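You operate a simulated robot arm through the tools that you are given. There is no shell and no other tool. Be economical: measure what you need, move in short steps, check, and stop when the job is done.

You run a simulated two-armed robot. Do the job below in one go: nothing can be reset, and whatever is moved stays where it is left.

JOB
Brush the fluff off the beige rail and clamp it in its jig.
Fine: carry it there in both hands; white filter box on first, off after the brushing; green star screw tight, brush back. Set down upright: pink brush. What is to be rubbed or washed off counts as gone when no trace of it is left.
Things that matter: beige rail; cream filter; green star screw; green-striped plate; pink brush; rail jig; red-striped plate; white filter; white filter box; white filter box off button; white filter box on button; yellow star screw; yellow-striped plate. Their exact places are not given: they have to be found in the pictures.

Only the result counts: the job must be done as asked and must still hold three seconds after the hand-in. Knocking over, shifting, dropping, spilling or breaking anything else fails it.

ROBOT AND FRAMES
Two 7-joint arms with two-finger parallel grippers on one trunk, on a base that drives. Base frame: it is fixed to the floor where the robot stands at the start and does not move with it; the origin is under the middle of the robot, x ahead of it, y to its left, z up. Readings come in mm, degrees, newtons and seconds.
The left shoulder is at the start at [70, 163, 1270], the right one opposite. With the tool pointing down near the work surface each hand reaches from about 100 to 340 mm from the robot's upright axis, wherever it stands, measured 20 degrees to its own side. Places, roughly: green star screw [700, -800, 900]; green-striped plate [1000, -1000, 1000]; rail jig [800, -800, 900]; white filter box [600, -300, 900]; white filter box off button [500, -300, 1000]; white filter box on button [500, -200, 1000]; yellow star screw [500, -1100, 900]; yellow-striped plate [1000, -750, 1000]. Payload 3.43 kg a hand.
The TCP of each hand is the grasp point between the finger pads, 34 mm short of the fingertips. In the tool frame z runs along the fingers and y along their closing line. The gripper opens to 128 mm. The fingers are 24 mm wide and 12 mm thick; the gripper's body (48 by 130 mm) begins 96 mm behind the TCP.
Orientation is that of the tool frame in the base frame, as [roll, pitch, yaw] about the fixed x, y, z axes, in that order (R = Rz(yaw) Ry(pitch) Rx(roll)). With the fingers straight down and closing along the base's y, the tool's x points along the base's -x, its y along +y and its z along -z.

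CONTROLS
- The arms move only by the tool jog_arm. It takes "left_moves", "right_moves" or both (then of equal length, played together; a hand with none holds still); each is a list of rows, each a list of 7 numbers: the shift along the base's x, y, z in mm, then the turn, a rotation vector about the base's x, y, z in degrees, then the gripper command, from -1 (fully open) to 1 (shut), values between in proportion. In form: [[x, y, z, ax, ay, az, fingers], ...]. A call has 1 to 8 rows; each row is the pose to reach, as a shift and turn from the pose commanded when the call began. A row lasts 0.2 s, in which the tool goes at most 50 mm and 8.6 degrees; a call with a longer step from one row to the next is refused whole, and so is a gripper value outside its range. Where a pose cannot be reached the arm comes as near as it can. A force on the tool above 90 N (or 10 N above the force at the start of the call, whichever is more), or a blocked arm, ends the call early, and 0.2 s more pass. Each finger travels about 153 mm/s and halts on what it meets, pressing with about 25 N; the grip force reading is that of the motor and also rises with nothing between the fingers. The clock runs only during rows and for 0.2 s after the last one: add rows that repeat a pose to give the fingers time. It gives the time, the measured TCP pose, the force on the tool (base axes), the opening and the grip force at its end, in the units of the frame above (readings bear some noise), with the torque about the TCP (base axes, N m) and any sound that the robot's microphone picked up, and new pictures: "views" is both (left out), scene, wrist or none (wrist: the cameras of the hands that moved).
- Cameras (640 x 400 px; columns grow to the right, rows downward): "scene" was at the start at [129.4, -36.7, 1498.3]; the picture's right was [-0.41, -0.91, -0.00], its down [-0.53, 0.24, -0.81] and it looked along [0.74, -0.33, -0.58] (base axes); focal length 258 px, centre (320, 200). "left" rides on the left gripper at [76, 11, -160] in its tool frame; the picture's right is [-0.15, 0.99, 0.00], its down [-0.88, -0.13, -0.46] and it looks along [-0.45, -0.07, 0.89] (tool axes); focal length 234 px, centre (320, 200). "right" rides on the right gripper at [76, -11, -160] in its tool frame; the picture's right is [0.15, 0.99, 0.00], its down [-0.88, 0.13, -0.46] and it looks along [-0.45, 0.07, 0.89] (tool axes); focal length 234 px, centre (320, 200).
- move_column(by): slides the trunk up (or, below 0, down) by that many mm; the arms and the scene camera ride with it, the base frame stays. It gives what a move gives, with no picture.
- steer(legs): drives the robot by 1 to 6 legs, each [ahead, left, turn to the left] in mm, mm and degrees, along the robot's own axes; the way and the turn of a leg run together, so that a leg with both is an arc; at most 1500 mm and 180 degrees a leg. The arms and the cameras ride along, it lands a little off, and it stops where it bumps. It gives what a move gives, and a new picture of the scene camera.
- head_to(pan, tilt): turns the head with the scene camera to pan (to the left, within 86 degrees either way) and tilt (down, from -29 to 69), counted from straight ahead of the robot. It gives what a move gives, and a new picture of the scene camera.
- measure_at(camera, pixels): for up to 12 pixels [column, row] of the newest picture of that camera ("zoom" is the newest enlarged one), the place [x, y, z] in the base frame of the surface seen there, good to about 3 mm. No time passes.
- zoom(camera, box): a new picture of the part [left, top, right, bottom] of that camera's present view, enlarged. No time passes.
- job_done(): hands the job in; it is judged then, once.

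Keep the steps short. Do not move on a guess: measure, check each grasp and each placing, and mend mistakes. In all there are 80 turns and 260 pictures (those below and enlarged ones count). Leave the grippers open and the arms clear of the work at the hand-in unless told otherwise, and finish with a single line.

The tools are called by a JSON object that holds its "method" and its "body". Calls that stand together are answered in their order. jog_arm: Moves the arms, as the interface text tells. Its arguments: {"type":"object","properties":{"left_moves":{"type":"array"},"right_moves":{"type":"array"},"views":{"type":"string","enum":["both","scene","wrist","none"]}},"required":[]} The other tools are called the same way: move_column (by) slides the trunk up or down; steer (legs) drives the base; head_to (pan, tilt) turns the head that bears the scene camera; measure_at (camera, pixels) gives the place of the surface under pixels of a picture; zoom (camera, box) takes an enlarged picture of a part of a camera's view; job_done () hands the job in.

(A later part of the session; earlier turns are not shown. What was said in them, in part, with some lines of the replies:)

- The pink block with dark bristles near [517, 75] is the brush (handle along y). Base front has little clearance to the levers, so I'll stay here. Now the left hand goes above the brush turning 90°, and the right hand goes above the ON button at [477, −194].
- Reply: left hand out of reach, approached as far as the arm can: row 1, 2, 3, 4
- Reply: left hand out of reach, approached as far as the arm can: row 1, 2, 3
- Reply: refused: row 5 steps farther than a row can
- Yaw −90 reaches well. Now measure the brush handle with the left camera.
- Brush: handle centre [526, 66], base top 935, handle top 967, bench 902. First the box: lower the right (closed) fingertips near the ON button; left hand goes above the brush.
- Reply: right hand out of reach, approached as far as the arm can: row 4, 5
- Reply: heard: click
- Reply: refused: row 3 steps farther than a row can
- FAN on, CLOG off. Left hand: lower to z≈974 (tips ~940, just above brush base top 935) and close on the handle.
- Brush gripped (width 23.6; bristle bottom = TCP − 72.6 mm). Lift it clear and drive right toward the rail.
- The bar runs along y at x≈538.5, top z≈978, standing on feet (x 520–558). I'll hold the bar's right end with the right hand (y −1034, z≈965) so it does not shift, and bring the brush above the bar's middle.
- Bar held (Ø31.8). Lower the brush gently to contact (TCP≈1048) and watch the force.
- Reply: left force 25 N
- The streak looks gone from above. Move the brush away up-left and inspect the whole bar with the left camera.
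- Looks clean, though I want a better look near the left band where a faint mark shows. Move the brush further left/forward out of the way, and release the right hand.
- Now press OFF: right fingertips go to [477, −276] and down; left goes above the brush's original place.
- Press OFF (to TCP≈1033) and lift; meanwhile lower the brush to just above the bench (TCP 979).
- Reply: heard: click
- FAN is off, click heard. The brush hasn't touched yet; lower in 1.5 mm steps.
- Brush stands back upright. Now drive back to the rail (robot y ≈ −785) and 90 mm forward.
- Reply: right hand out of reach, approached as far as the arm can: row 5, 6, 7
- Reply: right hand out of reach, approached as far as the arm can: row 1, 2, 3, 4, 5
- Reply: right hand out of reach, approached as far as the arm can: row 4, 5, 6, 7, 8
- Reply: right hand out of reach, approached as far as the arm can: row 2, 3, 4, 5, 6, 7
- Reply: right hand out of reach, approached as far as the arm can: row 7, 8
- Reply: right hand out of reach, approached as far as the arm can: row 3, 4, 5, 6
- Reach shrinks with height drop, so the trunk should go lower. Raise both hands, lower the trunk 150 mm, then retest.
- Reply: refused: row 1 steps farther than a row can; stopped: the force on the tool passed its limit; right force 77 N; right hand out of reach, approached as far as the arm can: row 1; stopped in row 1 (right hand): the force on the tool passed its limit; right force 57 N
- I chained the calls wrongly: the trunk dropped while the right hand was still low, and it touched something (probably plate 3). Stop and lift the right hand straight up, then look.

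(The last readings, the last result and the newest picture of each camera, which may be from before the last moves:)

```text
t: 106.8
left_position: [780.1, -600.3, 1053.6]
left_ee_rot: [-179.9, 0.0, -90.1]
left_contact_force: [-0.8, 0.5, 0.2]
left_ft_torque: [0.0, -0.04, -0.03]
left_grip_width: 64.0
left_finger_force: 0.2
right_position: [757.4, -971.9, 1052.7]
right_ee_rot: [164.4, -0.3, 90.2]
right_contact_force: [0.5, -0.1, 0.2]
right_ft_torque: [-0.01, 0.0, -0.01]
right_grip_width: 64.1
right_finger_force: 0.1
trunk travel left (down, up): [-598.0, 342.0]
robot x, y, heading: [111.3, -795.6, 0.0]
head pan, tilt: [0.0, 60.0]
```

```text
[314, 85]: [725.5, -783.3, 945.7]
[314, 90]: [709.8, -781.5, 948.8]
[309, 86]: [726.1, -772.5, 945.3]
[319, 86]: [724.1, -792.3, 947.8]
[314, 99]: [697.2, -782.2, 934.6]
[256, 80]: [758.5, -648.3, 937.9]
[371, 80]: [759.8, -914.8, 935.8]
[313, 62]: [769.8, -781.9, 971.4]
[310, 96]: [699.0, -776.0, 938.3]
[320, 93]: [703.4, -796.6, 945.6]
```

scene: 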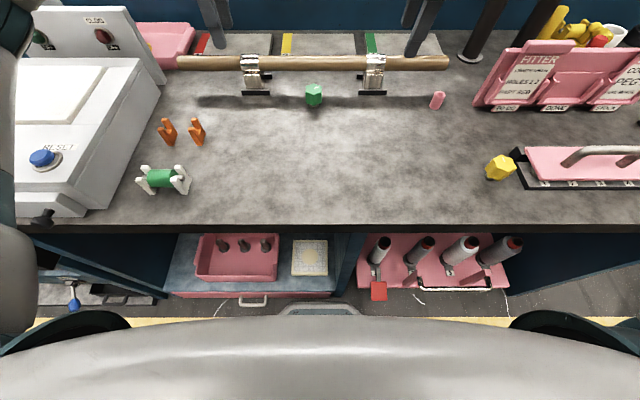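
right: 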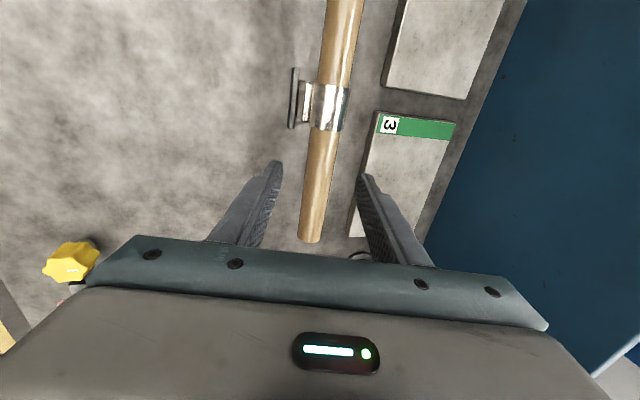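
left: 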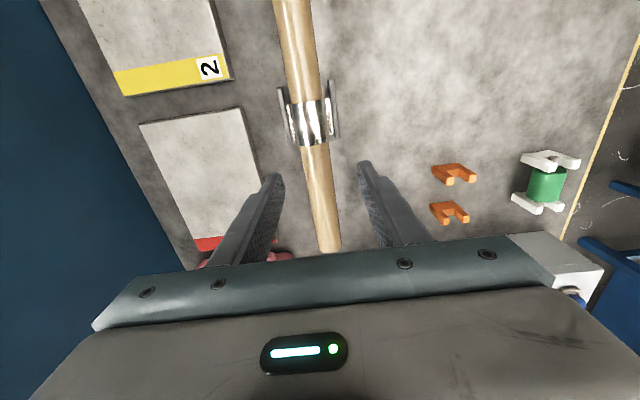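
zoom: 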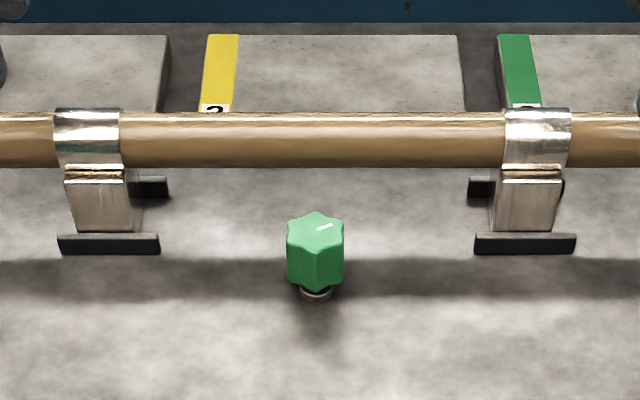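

The rail stands in the jig, released. Next the green knob: centre ≈[713, −782], top 947. Move the right hand back/up out of the way and left hand toward the knob.

{"method": "jog_arm", "body": {"right_moves": [[-30, 0, 35, 0, 0, 0, 0], [-70, 0, 60, 0, 0, 0, 0], [-110, 0, 80, 0, 0, 0, 0], [-150, 0, 90, 0, 5, 0, 0], [-190, -10, 90, 0, 10, 0, 0], [-220, -20, 90, 0, 15, 0, 0]], "left_moves": [[0, -20, 35, 0, 0, 0, 0], [-20, -50, 50, 0, 0, 0, 0.1], [-40, -90, 50, 0, 0, 0, 0.16], [-60, -130, 50, 0, 0, 0, 0.16], [-67, -160, 50, 0, 0, 0, 0.16], [-67, -182, 50, 0, 0, 0, 0.16]], "views": "both"}}

{"method": "zoom", "body": {"camera": "left", "box": [220, 80, 420, 260]}}

```text
t: 108.2
left_position: [714.7, -784.3, 1102.7]
left_ee_rot: [180.0, 0.1, -90.1]
left_contact_force: [0.2, 0.2, 0.1]
left_ft_torque: [0.0, -0.03, 0.01]
left_grip_width: 53.6
left_finger_force: 0.1
right_position: [540.0, -994.0, 1142.4]
right_ee_rot: [179.6, -0.5, 90.0]
right_contact_force: [-1.1, -0.6, 0.1]
right_ft_torque: [0.0, -0.01, -0.01]
right_grip_width: 64.0
right_finger_force: 0.0
trunk travel left (down, up): [-598.0, 342.0]
robot x, y, heading: [108.4, -790.9, 0.0]
head pan, tilt: [0.0, 60.0]
```

scene: 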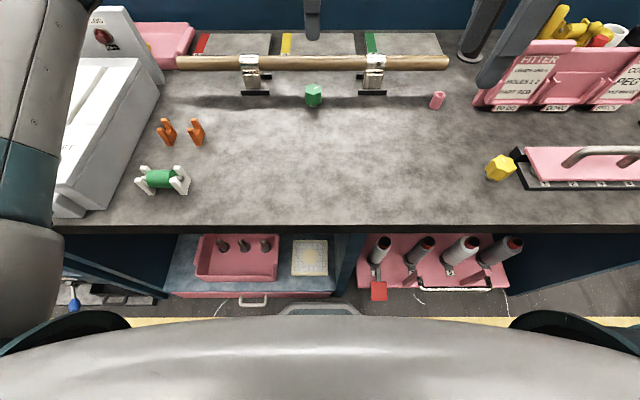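
right: 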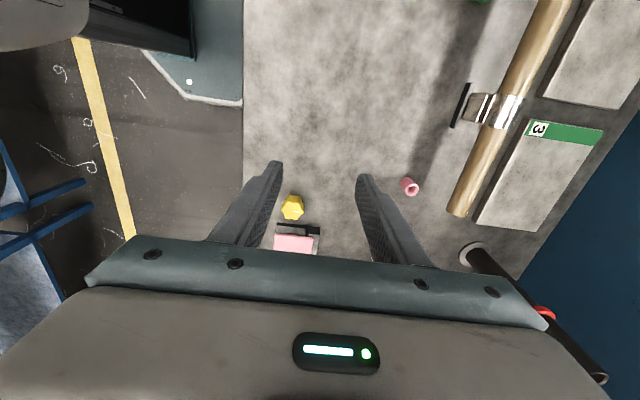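
left: 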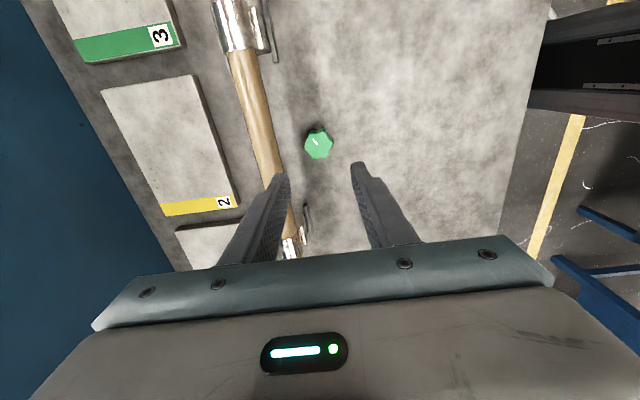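

```text
2.22 times, centred on (320, 170) of left
```

zoom: 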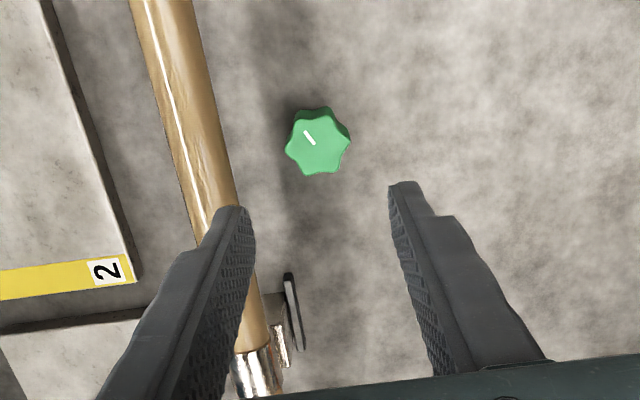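

{"method": "measure_at", "body": {"camera": "left", "pixels": [[319, 144], [308, 144], [332, 144], [320, 132], [320, 157]]}}

{"method": "measure_at", "body": {"camera": "zoom", "pixels": [[318, 142], [292, 145], [345, 140], [322, 112], [316, 170]]}}

```text
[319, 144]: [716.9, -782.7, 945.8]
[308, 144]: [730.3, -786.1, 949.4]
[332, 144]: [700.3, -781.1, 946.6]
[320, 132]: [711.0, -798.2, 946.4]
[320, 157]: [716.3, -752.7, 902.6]
```

```text
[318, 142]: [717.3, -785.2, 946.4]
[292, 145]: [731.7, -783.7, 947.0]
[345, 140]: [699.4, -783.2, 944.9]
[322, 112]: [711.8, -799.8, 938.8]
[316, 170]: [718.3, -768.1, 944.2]
```

Knob centre [715.5, −783.5], right under the left hand. Lower to z≈955 and close on it.

{"method": "jog_arm", "body": {"left_moves": [[1, 1, -45, 0, 0, 0, 0.16], [1, 1, -90, 0, 0, 0, 0.16], [1, 1, -130, 0, 0, 0, 0.16], [1, 1, -148, 0, 0, 0, 0.16], [1, 1, -148, 0, 0, 0, 0.16], [1, 1, -148, 0, 0, 0, 0.5], [1, 1, -148, 0, 0, 0, 1], [1, 1, -148, 0, 0, 0, 1]], "views": "both"}}

{"method": "zoom", "body": {"camera": "left", "box": [220, 80, 420, 260]}}

```text
t: 110.0
left_position: [716.5, -779.1, 952.4]
left_ee_rot: [180.0, 0.1, -90.0]
left_contact_force: [9.2, -0.9, 1.2]
left_ft_torque: [-0.22, 0.14, 0.0]
left_grip_width: 41.5
left_finger_force: 44.9
right_position: [542.6, -993.0, 1142.1]
right_ee_rot: [179.6, -0.4, 90.1]
right_contact_force: [-0.6, -0.4, 0.6]
right_ft_torque: [0.0, 0.03, 0.02]
right_grip_width: 63.8
right_finger_force: 0.0
trunk travel left (down, up): [-598.0, 342.0]
robot x, y, heading: [106.7, -793.3, 0.1]
head pan, tilt: [0.0, 60.0]
```

scene: 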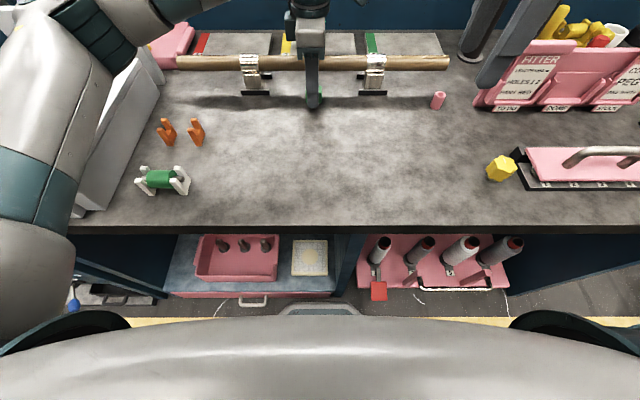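
left: 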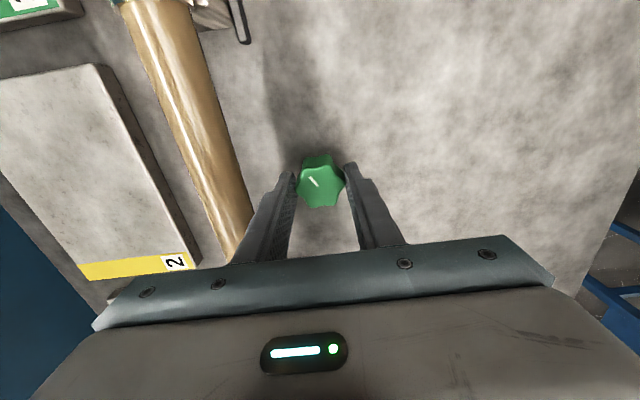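

```text
2.22 times, centred on (320, 170) of left
```

zoom: 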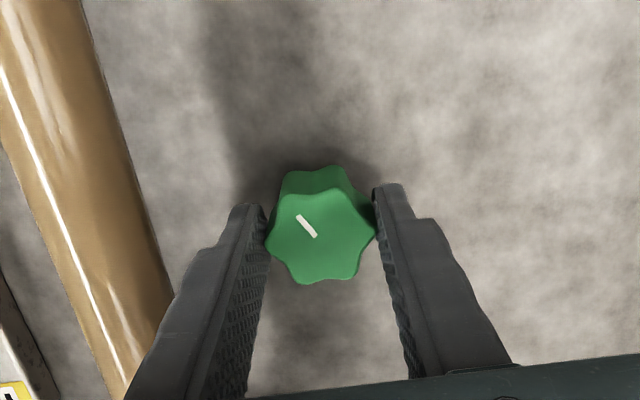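

Knob gripped across lobes (41.5 mm). Turn clockwise seen from above (negative), with a small centring shift, watching torque.

{"method": "jog_arm", "body": {"left_moves": [[0, -2, 0, 0, 0, -8, 1], [0, -3, 0, 0, 0, -16, 1], [0, -3, 0, 0, 0, -24, 1], [0, -3, 0, 0, 0, -32, 1]], "views": "wrist"}}

{"method": "zoom", "body": {"camera": "left", "box": [220, 80, 420, 260]}}

```text
t: 111.0
left_position: [717.9, -779.5, 954.0]
left_ee_rot: [180.0, 0.1, -122.1]
left_contact_force: [2.9, 15.4, -1.6]
left_ft_torque: [0.58, -0.78, -0.02]
left_grip_width: 41.5
left_finger_force: 44.4
right_position: [541.5, -990.8, 1142.4]
right_ee_rot: [179.6, -0.3, 90.1]
right_contact_force: [0.8, -0.1, 0.1]
right_ft_torque: [0.01, 0.02, 0.0]
right_grip_width: 64.1
right_finger_force: 0.0
trunk travel left (down, up): [-598.0, 342.0]
robot x, y, heading: [107.8, -794.5, -0.0]
head pan, tilt: [0.0, 60.0]
```

left: 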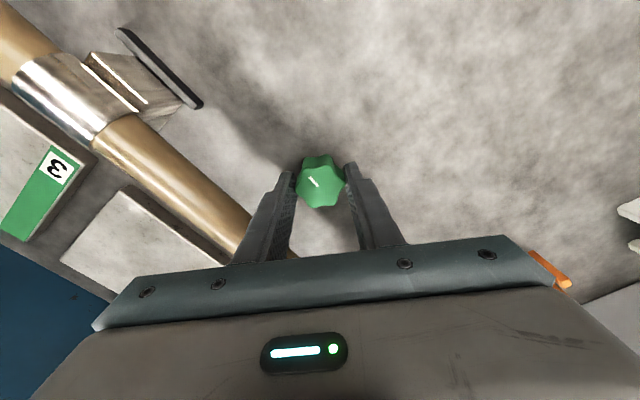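

```text
2.22 times, centred on (320, 170) of left
```

zoom: 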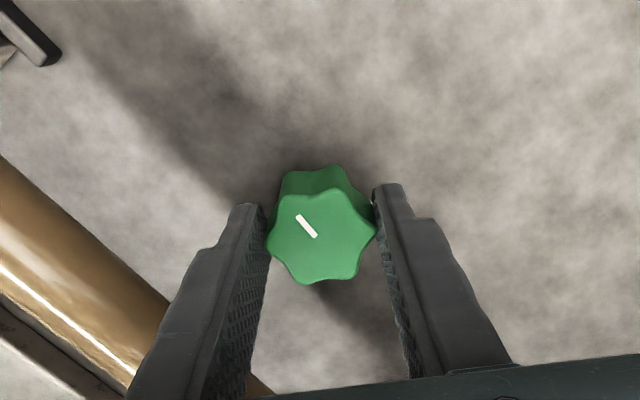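

It turns with the hand, freely so far (torque z ≈ 0). Undo the sideways shift and keep turning.

{"method": "jog_arm", "body": {"left_moves": [[0, 2, 0, 0, 0, -8, 1], [0, 2, 0, 0, 0, -16, 1], [0, 2, 0, 0, 0, -24, 1], [0, 2, 0, 0, 0, -32, 1], [0, 2, 0, 0, 0, -40, 1], [0, 2, 0, 0, 0, -48, 1]], "views": "wrist"}}

```text
t: 112.3
left_position: [718.6, -779.8, 953.9]
left_ee_rot: [-179.9, 0.0, -170.2]
left_contact_force: [3.1, 7.6, -11.1]
left_ft_torque: [1.05, -0.9, 0.01]
left_grip_width: 41.6
left_finger_force: 45.0
right_position: [541.0, -992.5, 1140.8]
right_ee_rot: [179.6, -0.3, 90.1]
right_contact_force: [-0.5, 1.5, 0.7]
right_ft_torque: [0.01, -0.04, -0.03]
right_grip_width: 64.0
right_finger_force: 0.0
trunk travel left (down, up): [-598.0, 342.0]
robot x, y, heading: [108.9, -792.4, 0.1]
head pan, tilt: [0.0, 60.0]
```

left: 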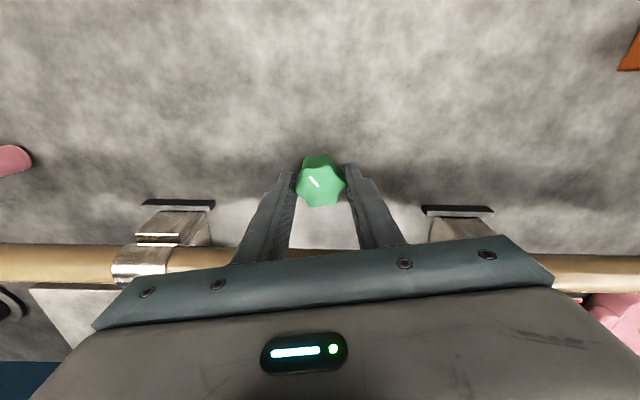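

80° turned; the knob pulls slightly downward, which is the tightening sense. Continue, easing down 1 mm.

{"method": "jog_arm", "body": {"left_moves": [[0, 1, -0.5, 0, 0, -8, 1], [0, 1, -1, 0, 0, -16, 1], [0, 1, -1.5, 0, 0, -24, 1], [0, 1, -1.5, 0, 0, -32, 1], [0, 1, -2, 0, 0, -40, 1], [0, 1, -2, 0, 0, -40, 1]], "views": "wrist"}}

```text
t: 113.8
left_position: [716.8, -781.2, 953.3]
left_ee_rot: [-179.9, 0.3, 149.8]
left_contact_force: [7.9, -1.6, 11.7]
left_ft_torque: [0.47, 0.24, 0.01]
left_grip_width: 41.7
left_finger_force: 44.7
right_position: [540.7, -994.8, 1142.4]
right_ee_rot: [179.6, -0.3, 90.0]
right_contact_force: [0.8, -0.6, 0.0]
right_ft_torque: [-0.03, 0.0, -0.03]
right_grip_width: 64.3
right_finger_force: 0.1
trunk travel left (down, up): [-598.0, 342.0]
robot x, y, heading: [110.1, -796.3, -0.2]
head pan, tilt: [0.0, 60.0]
```

left: 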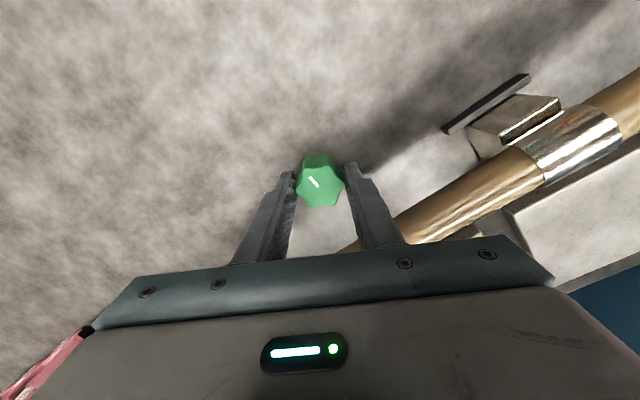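

120° turned, still free. Continue a little more.

{"method": "jog_arm", "body": {"left_moves": [[0, 0, 1, 0, 0, -8, 1], [0, 0, 1, 0, 0, -16, 1], [0, 0, 1, 0, 0, -24, 1], [0, 0, 1, 0, 0, -32, 1]], "views": "wrist"}}

```text
t: 114.8
left_position: [717.7, -780.7, 954.6]
left_ee_rot: [-179.9, 0.1, 117.7]
left_contact_force: [5.1, -12.9, 6.7]
left_ft_torque: [-1.07, -1.05, -0.01]
left_grip_width: 41.7
left_finger_force: 45.1
right_position: [541.1, -994.1, 1142.3]
right_ee_rot: [179.6, -0.3, 90.1]
right_contact_force: [-0.5, -0.1, -0.3]
right_ft_torque: [0.0, 0.01, 0.0]
right_grip_width: 63.8
right_finger_force: 0.0
trunk travel left (down, up): [-598.0, 342.0]
robot x, y, heading: [109.9, -795.2, -0.2]
head pan, tilt: [0.0, 60.0]
```

left: 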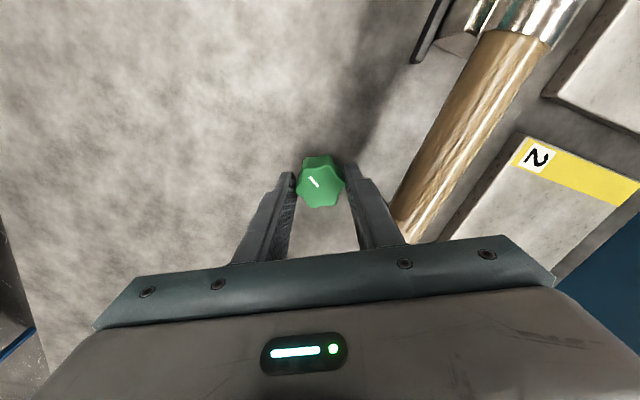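

152° turned, no limit yet. Continue in smaller steps.

{"method": "jog_arm", "body": {"left_moves": [[0, 0, 0, 0, 0, -8, 1], [0, 0, 0, 0, 0, -16, 1], [0, 0, 0, 0, 0, -24, 1]], "views": "none"}}

```text
t: 115.5
left_position: [715.5, -777.6, 954.2]
left_ee_rot: [177.4, 4.6, 110.9]
left_contact_force: [21.4, -10.9, -16.0]
left_ft_torque: [-0.62, 1.29, -0.01]
left_grip_width: 42.2
left_finger_force: 44.9
left hand out of reach, approached as far as the arm can: row 1, 2, 3
right_position: [543.6, -993.7, 1139.6]
right_ee_rot: [179.7, -0.4, 90.0]
right_contact_force: [-1.1, 0.4, -0.2]
right_ft_torque: [0.01, -0.08, -0.02]
right_grip_width: 64.0
right_finger_force: 0.1
trunk travel left (down, up): [-598.0, 342.0]
robot x, y, heading: [107.5, -793.2, 0.1]
head pan, tilt: [0.0, 60.0]
```

Limit reached after ~158°. Release, lift, rotate back 180° and regrasp. First open and lift.

{"method": "jog_arm", "body": {"left_moves": [[0, 0, 0, 0, 0, 0, 0.5], [0, 0, 0, 0, 0, 0, 0.16], [0, 0, 0, 0, 0, 0, 0.16], [0, 0, 30, 0, 0, 0, 0.16], [0, 0, 60, 0, 0, 8, 0.16], [0, 0, 60, 0, 0, 16, 0.16], [0, 0, 60, 0, 0, 24, 0.16], [0, 0, 60, 0, 0, 32, 0.16]], "views": "wrist"}}

```text
t: 117.3
left_position: [710.1, -777.3, 1018.9]
left_ee_rot: [177.1, 4.7, 143.0]
left_contact_force: [-0.5, -0.2, 0.0]
left_ft_torque: [0.02, 0.0, -0.02]
left_grip_width: 53.9
left_finger_force: 0.0
right_position: [540.3, -994.1, 1141.8]
right_ee_rot: [179.6, -0.4, 90.2]
right_contact_force: [-0.8, -1.0, 0.0]
right_ft_torque: [-0.02, 0.02, -0.01]
right_grip_width: 63.8
right_finger_force: 0.1
trunk travel left (down, up): [-598.0, 342.0]
robot x, y, heading: [112.6, -789.8, -0.1]
head pan, tilt: [0.0, 60.0]
```

left: 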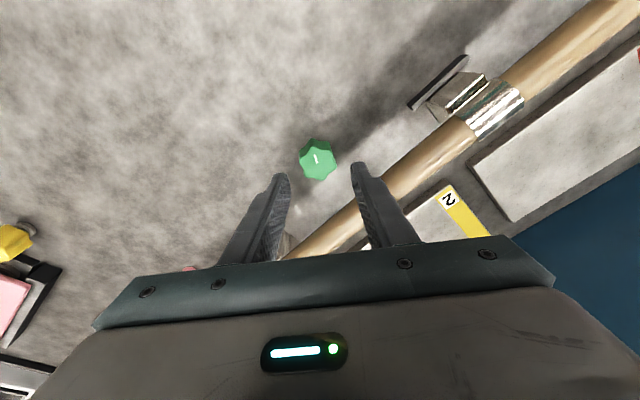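

The hand is tilted ~5.5°. Straighten it, raise a bit, and rotate back in total 148° (so it regrips the same lobes), then view.

{"method": "jog_arm", "body": {"left_moves": [[3, -2, 10, 0, 5.5, 0, 0.16], [6, -4, 20, 0, 5.5, 0, 0.16]], "views": "none"}}

{"method": "jog_arm", "body": {"left_moves": [[0, 0, 0, 0, 0, 8.5, 0.16], [0, 0, 0, 0, 0, 17, 0.16], [0, 0, 0, 0, 0, 25.5, 0.16], [0, 0, 0, 0, 0, 34, 0.16], [0, 0, 0, 0, 0, 42.5, 0.16], [0, 0, 0, 0, 0, 51, 0.16], [0, 0, 0, 0, 0, 59.5, 0.16], [0, 0, 0, 0, 0, 68, 0.16]], "views": "none"}}

{"method": "jog_arm", "body": {"left_moves": [[0, 0, 0, 0, 0, 8.5, 0.16], [0, 0, 0, 0, 0, 17, 0.16], [0, 0, 0, 0, 0, 25.5, 0.16], [0, 0, 0, 0, 0, 34, 0.16], [0, 0, 0, 0, 0, 42.5, 0.16], [0, 0, 0, 0, 0, 51, 0.16], [0, 0, 0, 0, 0, 59.5, 0.16], [0, 0, 0, 0, 0, 68, 0.16]], "views": "none"}}

{"method": "jog_arm", "body": {"left_moves": [[0, 0, 0, 0, 0, 6, 0.16], [0, 0, 0, 0, 0, 12, 0.16], [0, 0, 0, 0, 0, 12, 0.16]], "views": "wrist"}}

{"method": "zoom", "body": {"camera": "left", "box": [220, 80, 420, 260]}}

{"method": "measure_at", "body": {"camera": "zoom", "pixels": [[318, 165], [318, 180], [318, 150], [300, 165], [336, 165]]}}

```text
t: 118.0
left_position: [715.1, -781.1, 1039.7]
left_ee_rot: [-179.5, 0.4, 143.1]
left_contact_force: [-1.3, -0.7, 0.5]
left_ft_torque: [-0.04, -0.01, 0.05]
left_grip_width: 53.5
left_finger_force: 0.1
right_position: [539.8, -993.3, 1143.5]
right_ee_rot: [179.5, -0.3, 90.0]
right_contact_force: [-0.4, 0.0, 0.3]
right_ft_torque: [0.01, -0.02, 0.0]
right_grip_width: 64.0
right_finger_force: 0.1
trunk travel left (down, up): [-598.0, 342.0]
robot x, y, heading: [109.8, -795.7, -0.1]
head pan, tilt: [0.0, 60.0]
```

```text
t: 119.8
left_position: [717.2, -780.8, 1038.2]
left_ee_rot: [-179.4, 0.4, -148.8]
left_contact_force: [0.0, 0.2, -0.2]
left_ft_torque: [0.0, 0.04, 0.02]
left_grip_width: 53.8
left_finger_force: 0.0
right_position: [540.8, -994.6, 1142.1]
right_ee_rot: [179.6, -0.3, 90.1]
right_contact_force: [0.3, -0.1, -1.0]
right_ft_torque: [0.04, 0.03, 0.04]
right_grip_width: 64.1
right_finger_force: 0.0
trunk travel left (down, up): [-598.0, 342.0]
robot x, y, heading: [112.4, -789.0, -0.0]
head pan, tilt: [0.0, 60.0]
```

```text
t: 121.5
left_position: [716.2, -780.4, 1039.3]
left_ee_rot: [-179.5, 0.6, -81.0]
left_contact_force: [0.1, -0.1, -0.2]
left_ft_torque: [-0.03, 0.03, 0.03]
left_grip_width: 53.9
left_finger_force: 0.0
right_position: [540.1, -994.6, 1141.8]
right_ee_rot: [179.6, -0.4, 90.1]
right_contact_force: [0.1, -0.2, 1.2]
right_ft_torque: [0.03, -0.01, 0.0]
right_grip_width: 63.9
right_finger_force: 0.1
trunk travel left (down, up): [-598.0, 342.0]
robot x, y, heading: [107.5, -793.5, -0.2]
head pan, tilt: [0.0, 60.0]
```

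```text
t: 122.3
left_position: [717.3, -780.7, 1038.8]
left_ee_rot: [-179.5, 0.5, -69.0]
left_contact_force: [-0.3, 0.5, 0.0]
left_ft_torque: [-0.02, 0.0, 0.04]
left_grip_width: 53.7
left_finger_force: 0.0
right_position: [541.0, -993.5, 1141.6]
right_ee_rot: [179.6, -0.4, 90.1]
right_contact_force: [-1.4, -0.8, 0.5]
right_ft_torque: [0.05, 0.01, 0.01]
right_grip_width: 63.9
right_finger_force: 0.0
trunk travel left (down, up): [-598.0, 342.0]
robot x, y, heading: [108.8, -794.5, -0.1]
head pan, tilt: [0.0, 60.0]
```

left: 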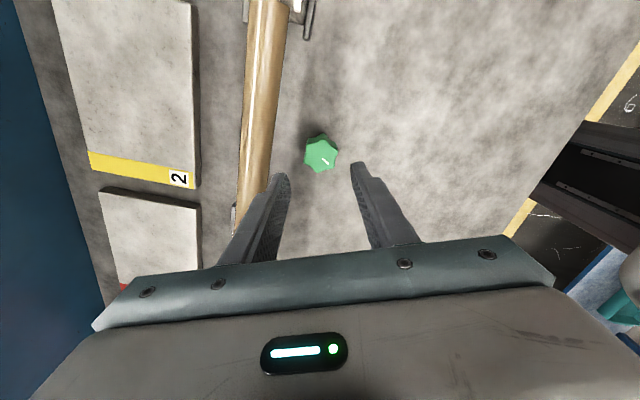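

```text
2.22 times, centred on (320, 170) of left
```

zoom: 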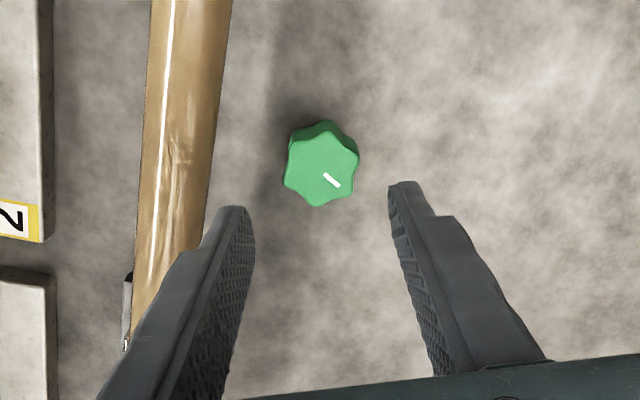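

```text
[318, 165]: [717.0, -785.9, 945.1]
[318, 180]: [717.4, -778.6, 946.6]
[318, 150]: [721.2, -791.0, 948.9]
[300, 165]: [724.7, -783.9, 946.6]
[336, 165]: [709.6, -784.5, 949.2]
```

The knob's mark shows it turned ~158°. Regrasp (lower 85 mm, close) and turn another 64°.

{"method": "jog_arm", "body": {"left_moves": [[0, -2, -40, 0, 0, 0, 0.16], [0, -2, -70, 0, 0, 0, 0.16], [0, -2, -85, 0, 0, 0, 0.16], [0, -2, -85, 0, 0, 0, 0.5], [0, -2, -85, 0, 0, 0, 1], [0, -2, -85, 0, 0, 0, 1]], "views": "none"}}

{"method": "jog_arm", "body": {"left_moves": [[0, 0, 0, 0, 0, -8, 1], [0, 0, 0, 0, 0, -16, 1], [0, 0, 0, 0, 0, -24, 1], [0, 0, 0, 0, 0, -32, 1]], "views": "none"}}

{"method": "jog_arm", "body": {"left_moves": [[0, 0, 0, 0, 0, -8, 1], [0, 0, 0, 0, 0, -16, 1], [0, 0, 0, 0, 0, -24, 1], [0, 0, 0, 0, 0, -32, 1]], "views": "wrist"}}

{"method": "zoom", "body": {"camera": "left", "box": [220, 80, 420, 260]}}

```text
t: 123.8
left_position: [717.4, -783.9, 955.4]
left_ee_rot: [-179.4, 0.4, -69.1]
left_contact_force: [8.7, 2.5, 11.5]
left_ft_torque: [-0.3, 0.77, -0.04]
left_grip_width: 40.9
left_finger_force: 44.8
right_position: [542.0, -992.7, 1142.6]
right_ee_rot: [179.6, -0.4, 90.1]
right_contact_force: [0.1, 0.8, 0.1]
right_ft_torque: [-0.04, -0.01, -0.02]
right_grip_width: 64.0
right_finger_force: 0.0
trunk travel left (down, up): [-598.0, 342.0]
robot x, y, heading: [107.5, -791.3, -0.3]
head pan, tilt: [0.0, 60.0]
```

```text
t: 124.8
left_position: [716.0, -783.2, 955.7]
left_ee_rot: [-179.3, 0.4, -101.3]
left_contact_force: [7.0, -0.9, 21.2]
left_ft_torque: [-0.68, 1.1, -0.02]
left_grip_width: 41.2
left_finger_force: 45.0
right_position: [540.3, -994.0, 1141.9]
right_ee_rot: [179.5, -0.4, 90.0]
right_contact_force: [0.8, -0.2, -0.6]
right_ft_torque: [-0.02, -0.01, 0.01]
right_grip_width: 64.0
right_finger_force: 0.1
trunk travel left (down, up): [-598.0, 342.0]
robot x, y, heading: [107.0, -794.0, -0.2]
head pan, tilt: [0.0, 60.0]
```

```text
t: 125.8
left_position: [714.8, -783.6, 955.2]
left_ee_rot: [-179.4, 0.5, -133.3]
left_contact_force: [-2.1, 0.0, 26.2]
left_ft_torque: [0.21, 1.49, 0.01]
left_grip_width: 41.0
left_finger_force: 44.7
right_position: [539.3, -994.0, 1143.7]
right_ee_rot: [179.5, -0.4, 90.1]
right_contact_force: [-0.9, -0.5, -1.1]
right_ft_torque: [0.02, -0.01, 0.02]
right_grip_width: 63.8
right_finger_force: 0.1
trunk travel left (down, up): [-598.0, 342.0]
robot x, y, heading: [107.1, -791.2, -0.1]
head pan, tilt: [0.0, 60.0]
```

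left: 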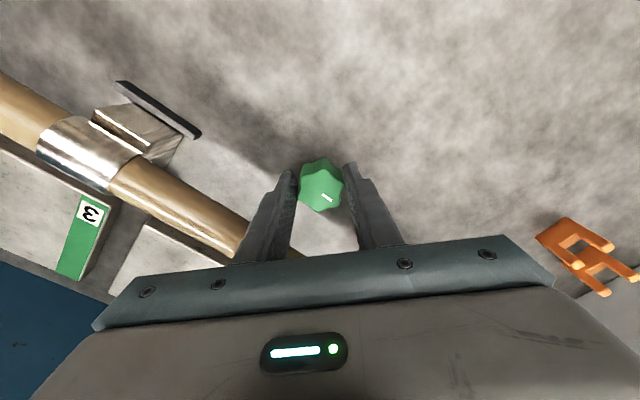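

```text
2.22 times, centred on (320, 170) of left
5 turns are left
```

zoom: 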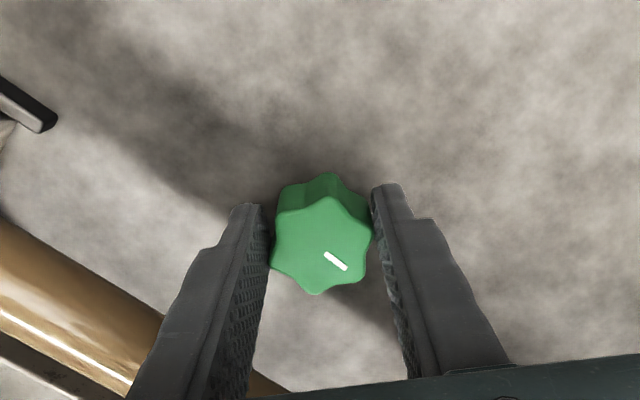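

222° so far, still turning freely with the hand. Continue 104° more (to yaw ≈123, inside reach).

{"method": "jog_arm", "body": {"left_moves": [[0, 0, 1, 0, 0, -8, 1], [0, 0, 1, 0, 0, -16, 1], [0, 0, 1, 0, 0, -24, 1], [0, 0, 1, 0, 0, -32, 1], [0, 0, 1, 0, 0, -40, 1], [0, 0, 1, 0, 0, -48, 1]], "views": "none"}}

{"method": "jog_arm", "body": {"left_moves": [[0, 0, 0, 0, 0, -8, 1], [0, 0, 0, 0, 0, -16, 1], [0, 0, 0, 0, 0, -24, 1], [0, 0, 0, 0, 0, -32, 1], [0, 0, 0, 0, 0, -40, 1], [0, 0, 0, 0, 0, -48, 1]], "views": "wrist"}}

{"method": "zoom", "body": {"camera": "left", "box": [220, 80, 420, 260]}}

```text
t: 127.2
left_position: [714.7, -780.2, 955.3]
left_ee_rot: [-179.5, 0.6, 178.9]
left_contact_force: [-18.2, 9.9, 6.2]
left_ft_torque: [1.25, -0.2, 0.0]
left_grip_width: 41.0
left_finger_force: 45.1
right_position: [537.5, -991.8, 1143.7]
right_ee_rot: [179.4, -0.3, 90.1]
right_contact_force: [-0.7, 0.8, -0.2]
right_ft_torque: [0.0, 0.01, -0.01]
right_grip_width: 64.0
right_finger_force: 0.1
trunk travel left (down, up): [-598.0, 342.0]
robot x, y, heading: [110.2, -793.2, 0.0]
head pan, tilt: [0.0, 60.0]
```

```text
t: 128.6
left_position: [717.2, -782.3, 956.5]
left_ee_rot: [-179.5, 0.6, 130.9]
left_contact_force: [-1.0, 11.2, -3.0]
left_ft_torque: [0.78, -1.58, -0.09]
left_grip_width: 36.4
left_finger_force: 45.3
right_position: [540.5, -992.4, 1142.4]
right_ee_rot: [179.6, -0.2, 90.1]
right_contact_force: [-0.3, 0.5, 0.3]
right_ft_torque: [-0.03, 0.04, -0.01]
right_grip_width: 63.9
right_finger_force: 0.1
trunk travel left (down, up): [-598.0, 342.0]
robot x, y, heading: [109.9, -794.0, -0.3]
head pan, tilt: [0.0, 60.0]
```

left: 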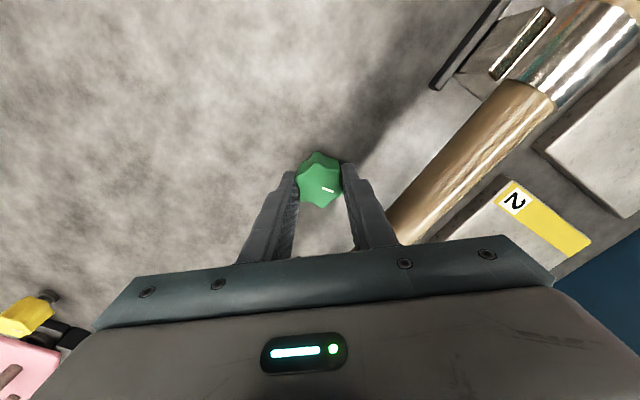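

```text
2.22 times, centred on (320, 170) of left
4 turns are left
```

zoom: 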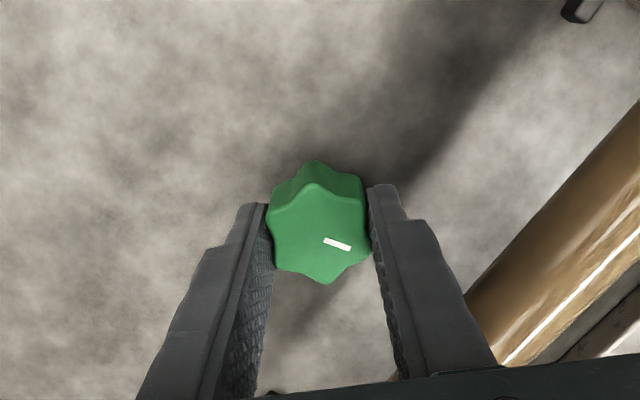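

The grip jumped from 41 to 36.4 mm and the mark shifted in the hand: the knob resisted, i.e. it came to its stop. Give one last 11° push with this firmer grip, then open, lift clear, and look.

{"method": "jog_arm", "body": {"left_moves": [[0, 0, 0, 0, 0, -6, 1], [0, 0, 0, 0, 0, -11, 1], [0, 0, 0, 0, 0, -11, 1]], "views": "wrist"}}

{"method": "zoom", "body": {"camera": "left", "box": [220, 80, 420, 260]}}

{"method": "jog_arm", "body": {"left_moves": [[0, 0, 0, 0, 0, 0, 0.5], [0, 0, 0, 0, 0, 0, 0.16], [0, 0, 0, 0, 0, 0, 0.16], [0, 0, 40, 0, 0, 0, 0.16], [0, 0, 85, 0, 0, 0, 0.16], [-20, 0, 120, 0, 0, 0, 0.16], [-60, 10, 140, 0, 0, 0, -0.4], [-105, 20, 150, 0, 0, 0, -0.8]], "views": "both"}}

{"method": "zoom", "body": {"camera": "scene", "box": [165, 30, 465, 130]}}

{"method": "zoom", "body": {"camera": "scene", "box": [250, 40, 380, 115]}}

```text
t: 129.3
left_position: [718.5, -782.6, 956.4]
left_ee_rot: [-179.5, 0.7, 120.0]
left_contact_force: [8.4, 8.9, 8.7]
left_ft_torque: [0.27, -1.41, -0.01]
left_grip_width: 36.0
left_finger_force: 44.8
right_position: [540.6, -992.3, 1142.8]
right_ee_rot: [179.6, -0.4, 90.1]
right_contact_force: [-0.2, -0.7, 0.4]
right_ft_torque: [-0.02, -0.01, 0.0]
right_grip_width: 64.1
right_finger_force: 0.0
trunk travel left (down, up): [-598.0, 342.0]
robot x, y, heading: [112.3, -797.6, -0.1]
head pan, tilt: [0.0, 60.0]
```

left: 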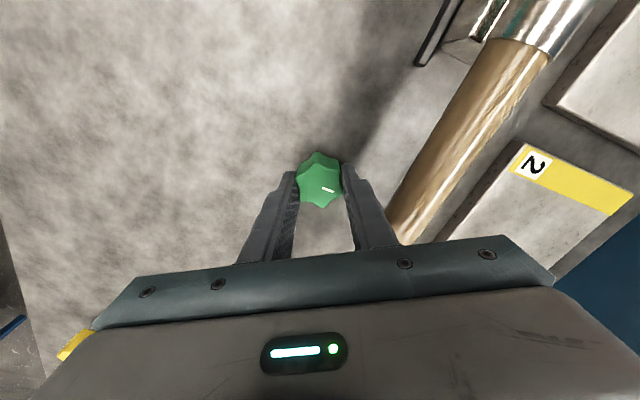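

```text
2.22 times, centred on (320, 170) of left
```

zoom: 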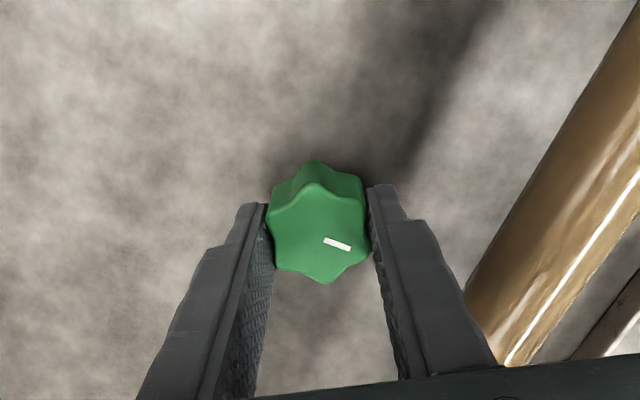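

```text
t: 131.2
left_position: [609.1, -762.2, 1107.2]
left_ee_rot: [-179.6, 0.4, 120.0]
left_contact_force: [0.1, -0.1, 0.6]
left_ft_torque: [-0.02, -0.02, 0.0]
left_grip_width: 115.1
left_finger_force: 0.1
right_position: [540.5, -992.2, 1143.0]
right_ee_rot: [179.5, -0.4, 90.0]
right_contact_force: [-0.7, -0.5, -0.1]
right_ft_torque: [0.01, 0.0, 0.02]
right_grip_width: 64.1
right_finger_force: 0.1
trunk travel left (down, up): [-598.0, 342.0]
robot x, y, heading: [107.5, -792.6, -0.1]
head pan, tilt: [0.0, 60.0]
```

scene: 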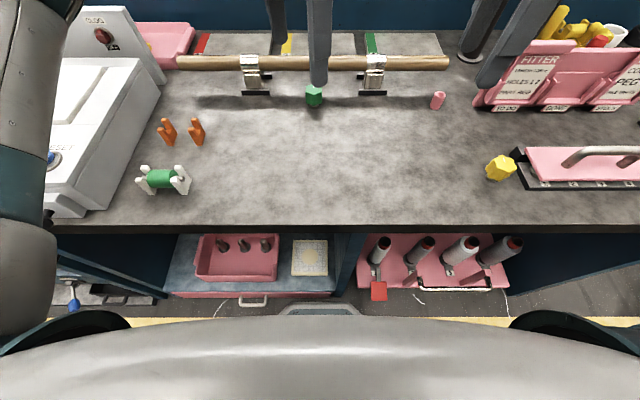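
left: 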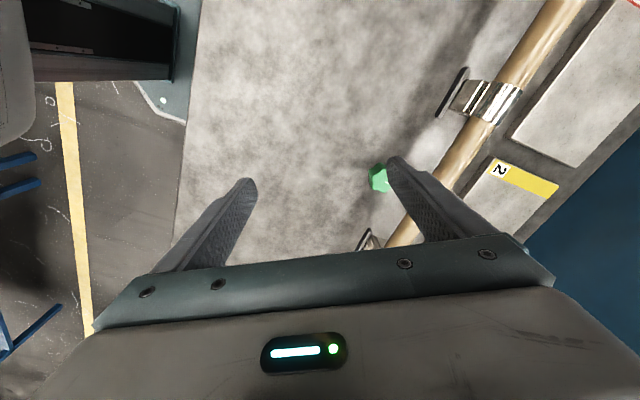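

```text
2.13 times, centred on (315, 80) of scene
```

zoom: 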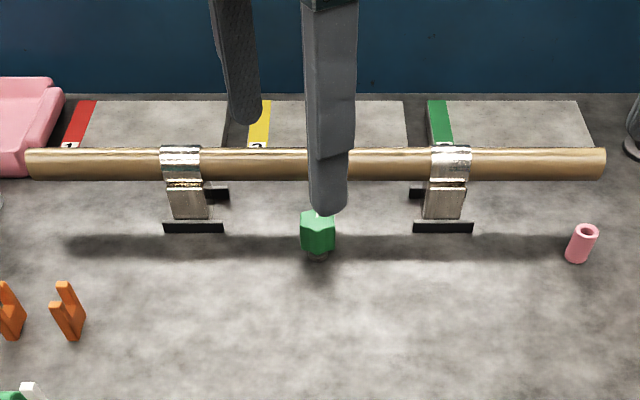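

```text
4.92 times, centred on (315, 78) of scene
3 turns are left
```

zoom: 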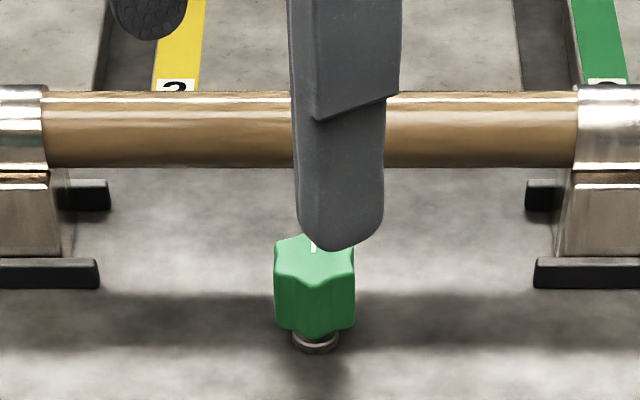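

The last 11° went along with the hand, so it may not be fully tight. One more round: rotate back 180°, regrasp on the same flats, turn up to 176° further, then release and retract.

{"method": "jog_arm", "body": {"left_moves": [[0, 0, 0, 0, 0, 8.5, 0.16], [0, 0, 0, 0, 0, 17, 0.16], [0, 0, 0, 0, 0, 25.5, 0.16], [0, 0, 0, 0, 0, 34, 0.16], [0, 0, 0, 0, 0, 42.5, 0.16], [0, 0, 0, 0, 0, 51, 0.16], [0, 0, 0, 0, 0, 59.5, 0.16], [0, 0, 0, 0, 0, 68, 0.16]], "views": "none"}}

{"method": "jog_arm", "body": {"left_moves": [[13, -2, 0, 0, 0, 8.5, 0.16], [27, -5, 0, 0, 0, 17, 0.16], [40, -7, 0, 0, 0, 25.5, 0.16], [54, -10, 0, 0, 0, 34, 0.16], [67, -12, 0, 0, 0, 42.5, 0.16], [81, -15, 0, 0, 0, 51, 0.16], [94, -17, 0, 0, 0, 59.5, 0.16], [107, -20, 0, 0, 0, 68, 0.16]], "views": "none"}}

{"method": "jog_arm", "body": {"left_moves": [[0, 0, -12, 0, 0, 8, 0.16], [0, 0, -24, 0, 0, 16, 0.16], [0, 0, -36, 0, 0, 24, 0.16], [0, 0, -48, 0, 0, 32, 0.16], [0, 0, -60, 0, 0, 40, 0.16], [0, 0, -66, 0, 0, 44, 0.16], [0, 0, -66, 0, 0, 44, 0.16]], "views": "none"}}

{"method": "jog_arm", "body": {"left_moves": [[0, 0, -40, 0, 0, 0, 0.16], [0, 0, -70, 0, 0, 0, 0.16], [0, 0, -85, 0, 0, 0, 0.16], [0, 0, -85, 0, 0, 0, 0.5], [0, 0, -85, 0, 0, 0, 1], [0, 0, -85, 0, 0, 0, 1]], "views": "wrist"}}

{"method": "jog_arm", "body": {"left_moves": [[0, 0, 0, 0, 0, -8, 1], [0, 0, 0, 0, 0, -16, 1], [0, 0, 0, 0, 0, -24, 1], [0, 0, 0, 0, 0, -32, 1], [0, 0, 0, 0, 0, -40, 1], [0, 0, 0, 0, 0, -48, 1], [0, 0, 0, 0, 0, -56, 1], [0, 0, 0, 0, 0, -64, 1]], "views": "wrist"}}

{"method": "jog_arm", "body": {"left_moves": [[0, 0, 0, 0, 0, -8, 1], [0, 0, 0, 0, 0, -16, 1], [0, 0, 0, 0, 0, -24, 1], [0, 0, 0, 0, 0, -32, 1], [0, 0, 0, 0, 0, -40, 1], [0, 0, 0, 0, 0, -48, 1], [0, 0, 0, 0, 0, -56, 1], [0, 0, 0, 0, 0, -64, 1]], "views": "wrist"}}

{"method": "jog_arm", "body": {"left_moves": [[0, 0, 0, 0, 0, -8, 1], [0, 0, 0, 0, 0, -16, 1], [0, 0, 0, 0, 0, -24, 1], [0, 0, 0, 0, 0, -32, 1], [0, 0, 0, 0, 0, -40, 1]], "views": "wrist"}}

{"method": "jog_arm", "body": {"left_moves": [[0, 0, 0, 0, 0, 0, 0.5], [0, 0, 0, 0, 0, 0, 0.16], [0, 0, 0, 0, 0, 0, 0.16], [0, 0, 40, 0, 0, 0, 0.16], [0, 0, 85, 0, 0, 0, 0.16], [-20, 0, 120, 0, 0, 0, 0.16], [-60, 10, 140, 0, 0, 0, -0.4], [-105, 40, 150, 0, 0, 0, -1]], "views": "both"}}

{"method": "zoom", "body": {"camera": "scene", "box": [165, 30, 465, 130]}}

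```text
t: 132.9
left_position: [611.4, -762.9, 1103.8]
left_ee_rot: [-179.5, 0.4, -172.0]
left_contact_force: [-0.1, -0.3, 0.8]
left_ft_torque: [0.01, 0.01, -0.01]
left_grip_width: 53.8
left_finger_force: 0.0
right_position: [540.2, -994.2, 1142.6]
right_ee_rot: [179.5, -0.3, 90.1]
right_contact_force: [-0.8, 0.4, 0.2]
right_ft_torque: [0.03, -0.01, 0.01]
right_grip_width: 64.1
right_finger_force: 0.2
trunk travel left (down, up): [-598.0, 342.0]
robot x, y, heading: [105.7, -790.9, -0.2]
head pan, tilt: [0.0, 60.0]
```

```text
t: 134.8
left_position: [721.0, -783.1, 1103.5]
left_ee_rot: [-179.6, 0.6, -103.9]
left_contact_force: [0.4, 0.6, 0.2]
left_ft_torque: [-0.04, 0.03, 0.0]
left_grip_width: 53.7
left_finger_force: 0.0
right_position: [541.8, -994.0, 1143.3]
right_ee_rot: [179.6, -0.4, 90.2]
right_contact_force: [0.0, -0.2, 0.2]
right_ft_torque: [0.0, -0.02, 0.0]
right_grip_width: 64.2
right_finger_force: 0.0
trunk travel left (down, up): [-598.0, 342.0]
robot x, y, heading: [107.5, -794.0, -0.1]
head pan, tilt: [0.0, 60.0]
```

```text
t: 136.3
left_position: [719.1, -782.7, 1039.0]
left_ee_rot: [-179.4, 0.5, -60.1]
left_contact_force: [0.0, 0.3, 0.3]
left_ft_torque: [-0.01, 0.0, -0.01]
left_grip_width: 54.1
left_finger_force: 0.1
right_position: [541.2, -992.9, 1141.8]
right_ee_rot: [179.6, -0.4, 90.1]
right_contact_force: [-0.1, 0.4, 0.0]
right_ft_torque: [-0.01, -0.01, 0.01]
right_grip_width: 63.8
right_finger_force: 0.0
trunk travel left (down, up): [-598.0, 342.0]
robot x, y, heading: [108.0, -795.9, -0.1]
head pan, tilt: [0.0, 60.0]
```

```text
t: 137.8
left_position: [717.4, -783.0, 954.8]
left_ee_rot: [-179.6, 0.5, -60.0]
left_contact_force: [-1.4, -0.6, 0.6]
left_ft_torque: [-0.5, 1.02, 0.01]
left_grip_width: 36.3
left_finger_force: 45.1
right_position: [540.7, -993.5, 1143.2]
right_ee_rot: [179.7, -0.5, 90.1]
right_contact_force: [-0.2, 0.1, 0.6]
right_ft_torque: [0.01, -0.05, -0.02]
right_grip_width: 63.8
right_finger_force: 0.0
trunk travel left (down, up): [-598.0, 342.0]
robot x, y, heading: [112.2, -796.4, -0.1]
head pan, tilt: [0.0, 60.0]
```

left: 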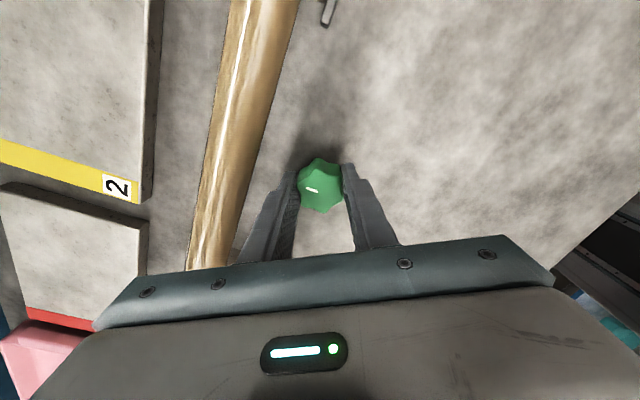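

```text
t: 139.6
left_position: [715.6, -781.4, 953.8]
left_ee_rot: [-179.6, 0.5, -124.2]
left_contact_force: [-23.4, 0.7, -4.9]
left_ft_torque: [0.71, 1.56, 0.57]
left_grip_width: 36.5
left_finger_force: 45.4
right_position: [538.5, -992.5, 1143.2]
right_ee_rot: [179.5, -0.4, 90.2]
right_contact_force: [0.0, 0.1, 0.5]
right_ft_torque: [0.03, -0.03, -0.01]
right_grip_width: 64.1
right_finger_force: 0.2
trunk travel left (down, up): [-598.0, 342.0]
robot x, y, heading: [111.0, -794.4, -0.2]
head pan, tilt: [0.0, 60.0]
```

left: 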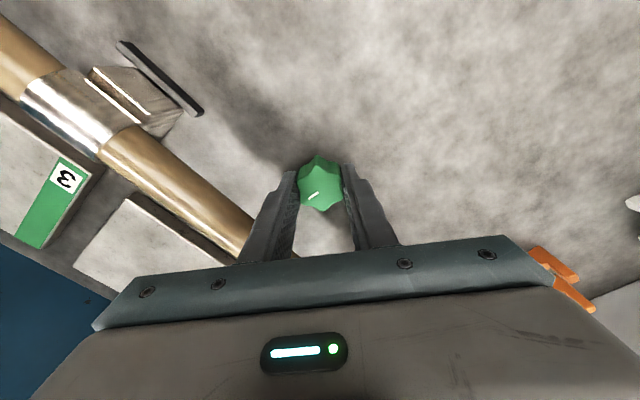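

```text
t: 141.3
left_position: [718.3, -781.0, 955.0]
left_ee_rot: [-179.3, 0.6, 172.0]
left_contact_force: [-2.6, 12.5, 3.5]
left_ft_torque: [1.46, -0.49, 0.96]
left_grip_width: 36.1
left_finger_force: 44.4
right_position: [540.3, -992.9, 1143.8]
right_ee_rot: [179.5, -0.3, 90.2]
right_contact_force: [0.0, 0.4, -0.3]
right_ft_torque: [0.01, -0.02, -0.01]
right_grip_width: 63.9
right_finger_force: 0.1
trunk travel left (down, up): [-598.0, 342.0]
robot x, y, heading: [109.6, -795.9, -0.1]
head pan, tilt: [0.0, 60.0]
```

left: 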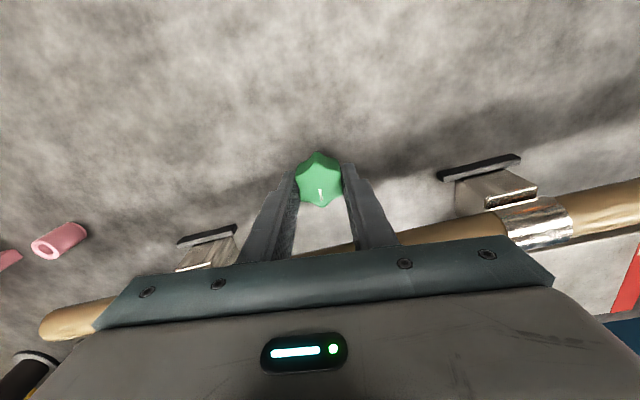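

```text
t: 142.6
left_position: [720.3, -783.3, 953.8]
left_ee_rot: [-179.4, 0.6, 131.7]
left_contact_force: [3.6, 7.4, 2.7]
left_ft_torque: [0.96, -0.85, 0.2]
left_grip_width: 39.9
left_finger_force: 44.4
right_position: [541.9, -992.6, 1142.4]
right_ee_rot: [179.6, -0.3, 90.2]
right_contact_force: [0.3, -0.9, 0.5]
right_ft_torque: [0.03, -0.02, 0.01]
right_grip_width: 64.1
right_finger_force: 0.1
trunk travel left (down, up): [-598.0, 342.0]
robot x, y, heading: [105.4, -790.8, -0.2]
head pan, tilt: [0.0, 60.0]
```

left: 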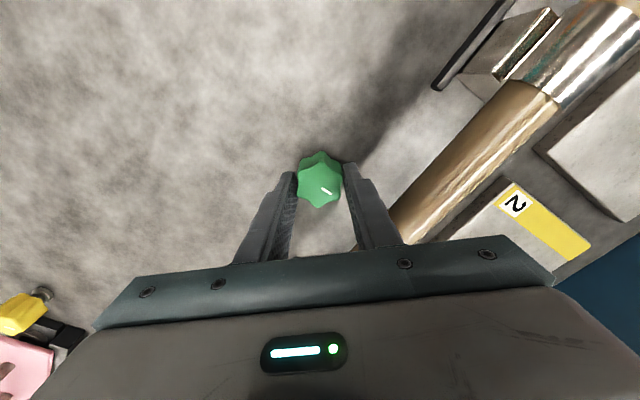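

```text
refused: row 8 steps farther than a row can; nothing moved
```

```text
2.13 times, centred on (315, 80) of scene
2 turns are left
```

zoom: 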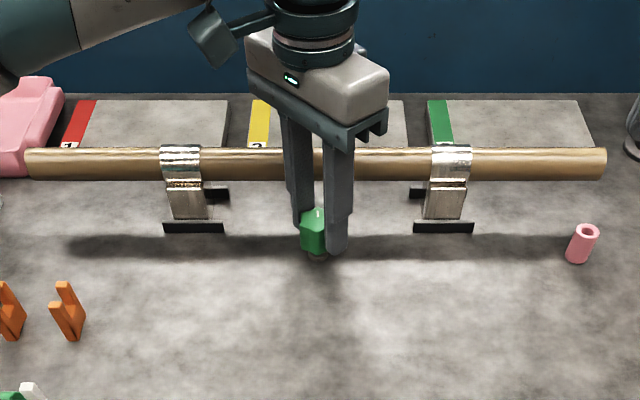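

Torque rose to ~1 N·m and the grip slipped over the lobes while the knob stood still: the green screw is tight. Open, lift clear, open both grippers, and hand in.

{"method": "jog_arm", "body": {"left_moves": [[0, 0, 0, 0, 0, 0, 0.5], [0, 0, 0, 0, 0, 0, 0.16], [0, 0, 0, 0, 0, 0, 0.16], [0, 0, 40, 0, 0, 0, 0.16], [0, 0, 80, 0, 0, 0, 0.16], [-20, 0, 115, 0, 0, 0, 0.16], [-55, 5, 135, 0, 0, 0, -0.4], [-95, 15, 145, 0, 0, 0, -1]], "right_moves": [[0, 0, 0, 0, 0, 0, 0], [0, 0, 0, 0, 0, 0, 0], [0, 0, 0, 0, 0, 0, 0], [0, 0, 0, 0, 0, 0, -0.5], [0, 0, 0, 0, 0, 0, -1], [0, 0, 0, 0, 0, 0, -1], [0, 0, 0, 0, 0, 0, -1], [0, 0, 0, 0, 0, 0, -1]], "views": "scene"}}

{"method": "job_done", "body": {}}

```text
t: 144.3
left_position: [622.1, -769.2, 1098.7]
left_ee_rot: [-179.5, 0.5, 131.9]
left_contact_force: [-0.3, 0.1, 0.1]
left_ft_torque: [-0.05, -0.04, 0.01]
left_grip_width: 128.1
left_finger_force: 0.1
right_position: [539.5, -992.8, 1142.0]
right_ee_rot: [179.5, -0.2, 90.1]
right_contact_force: [-1.4, -0.7, -0.1]
right_ft_torque: [-0.02, -0.01, 0.01]
right_grip_width: 128.1
right_finger_force: 0.1
trunk travel left (down, up): [-598.0, 342.0]
robot x, y, heading: [107.6, -792.0, -0.3]
head pan, tilt: [0.0, 60.0]
```

scene: 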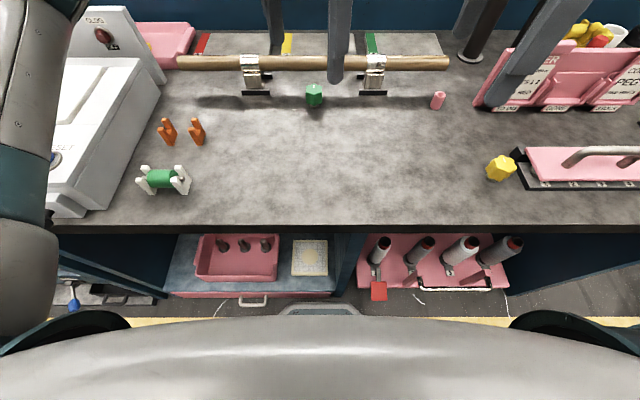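

```text
The job is handed in.
```

The job is handed in: the fluff is brushed off with the filter box on, then switched off; the rail was carried in both hands and sits in its jig with the green star screw tight; the pink brush is back upright. My right hand once pressed on something, probably the green-striped plate, which measured as unmoved.
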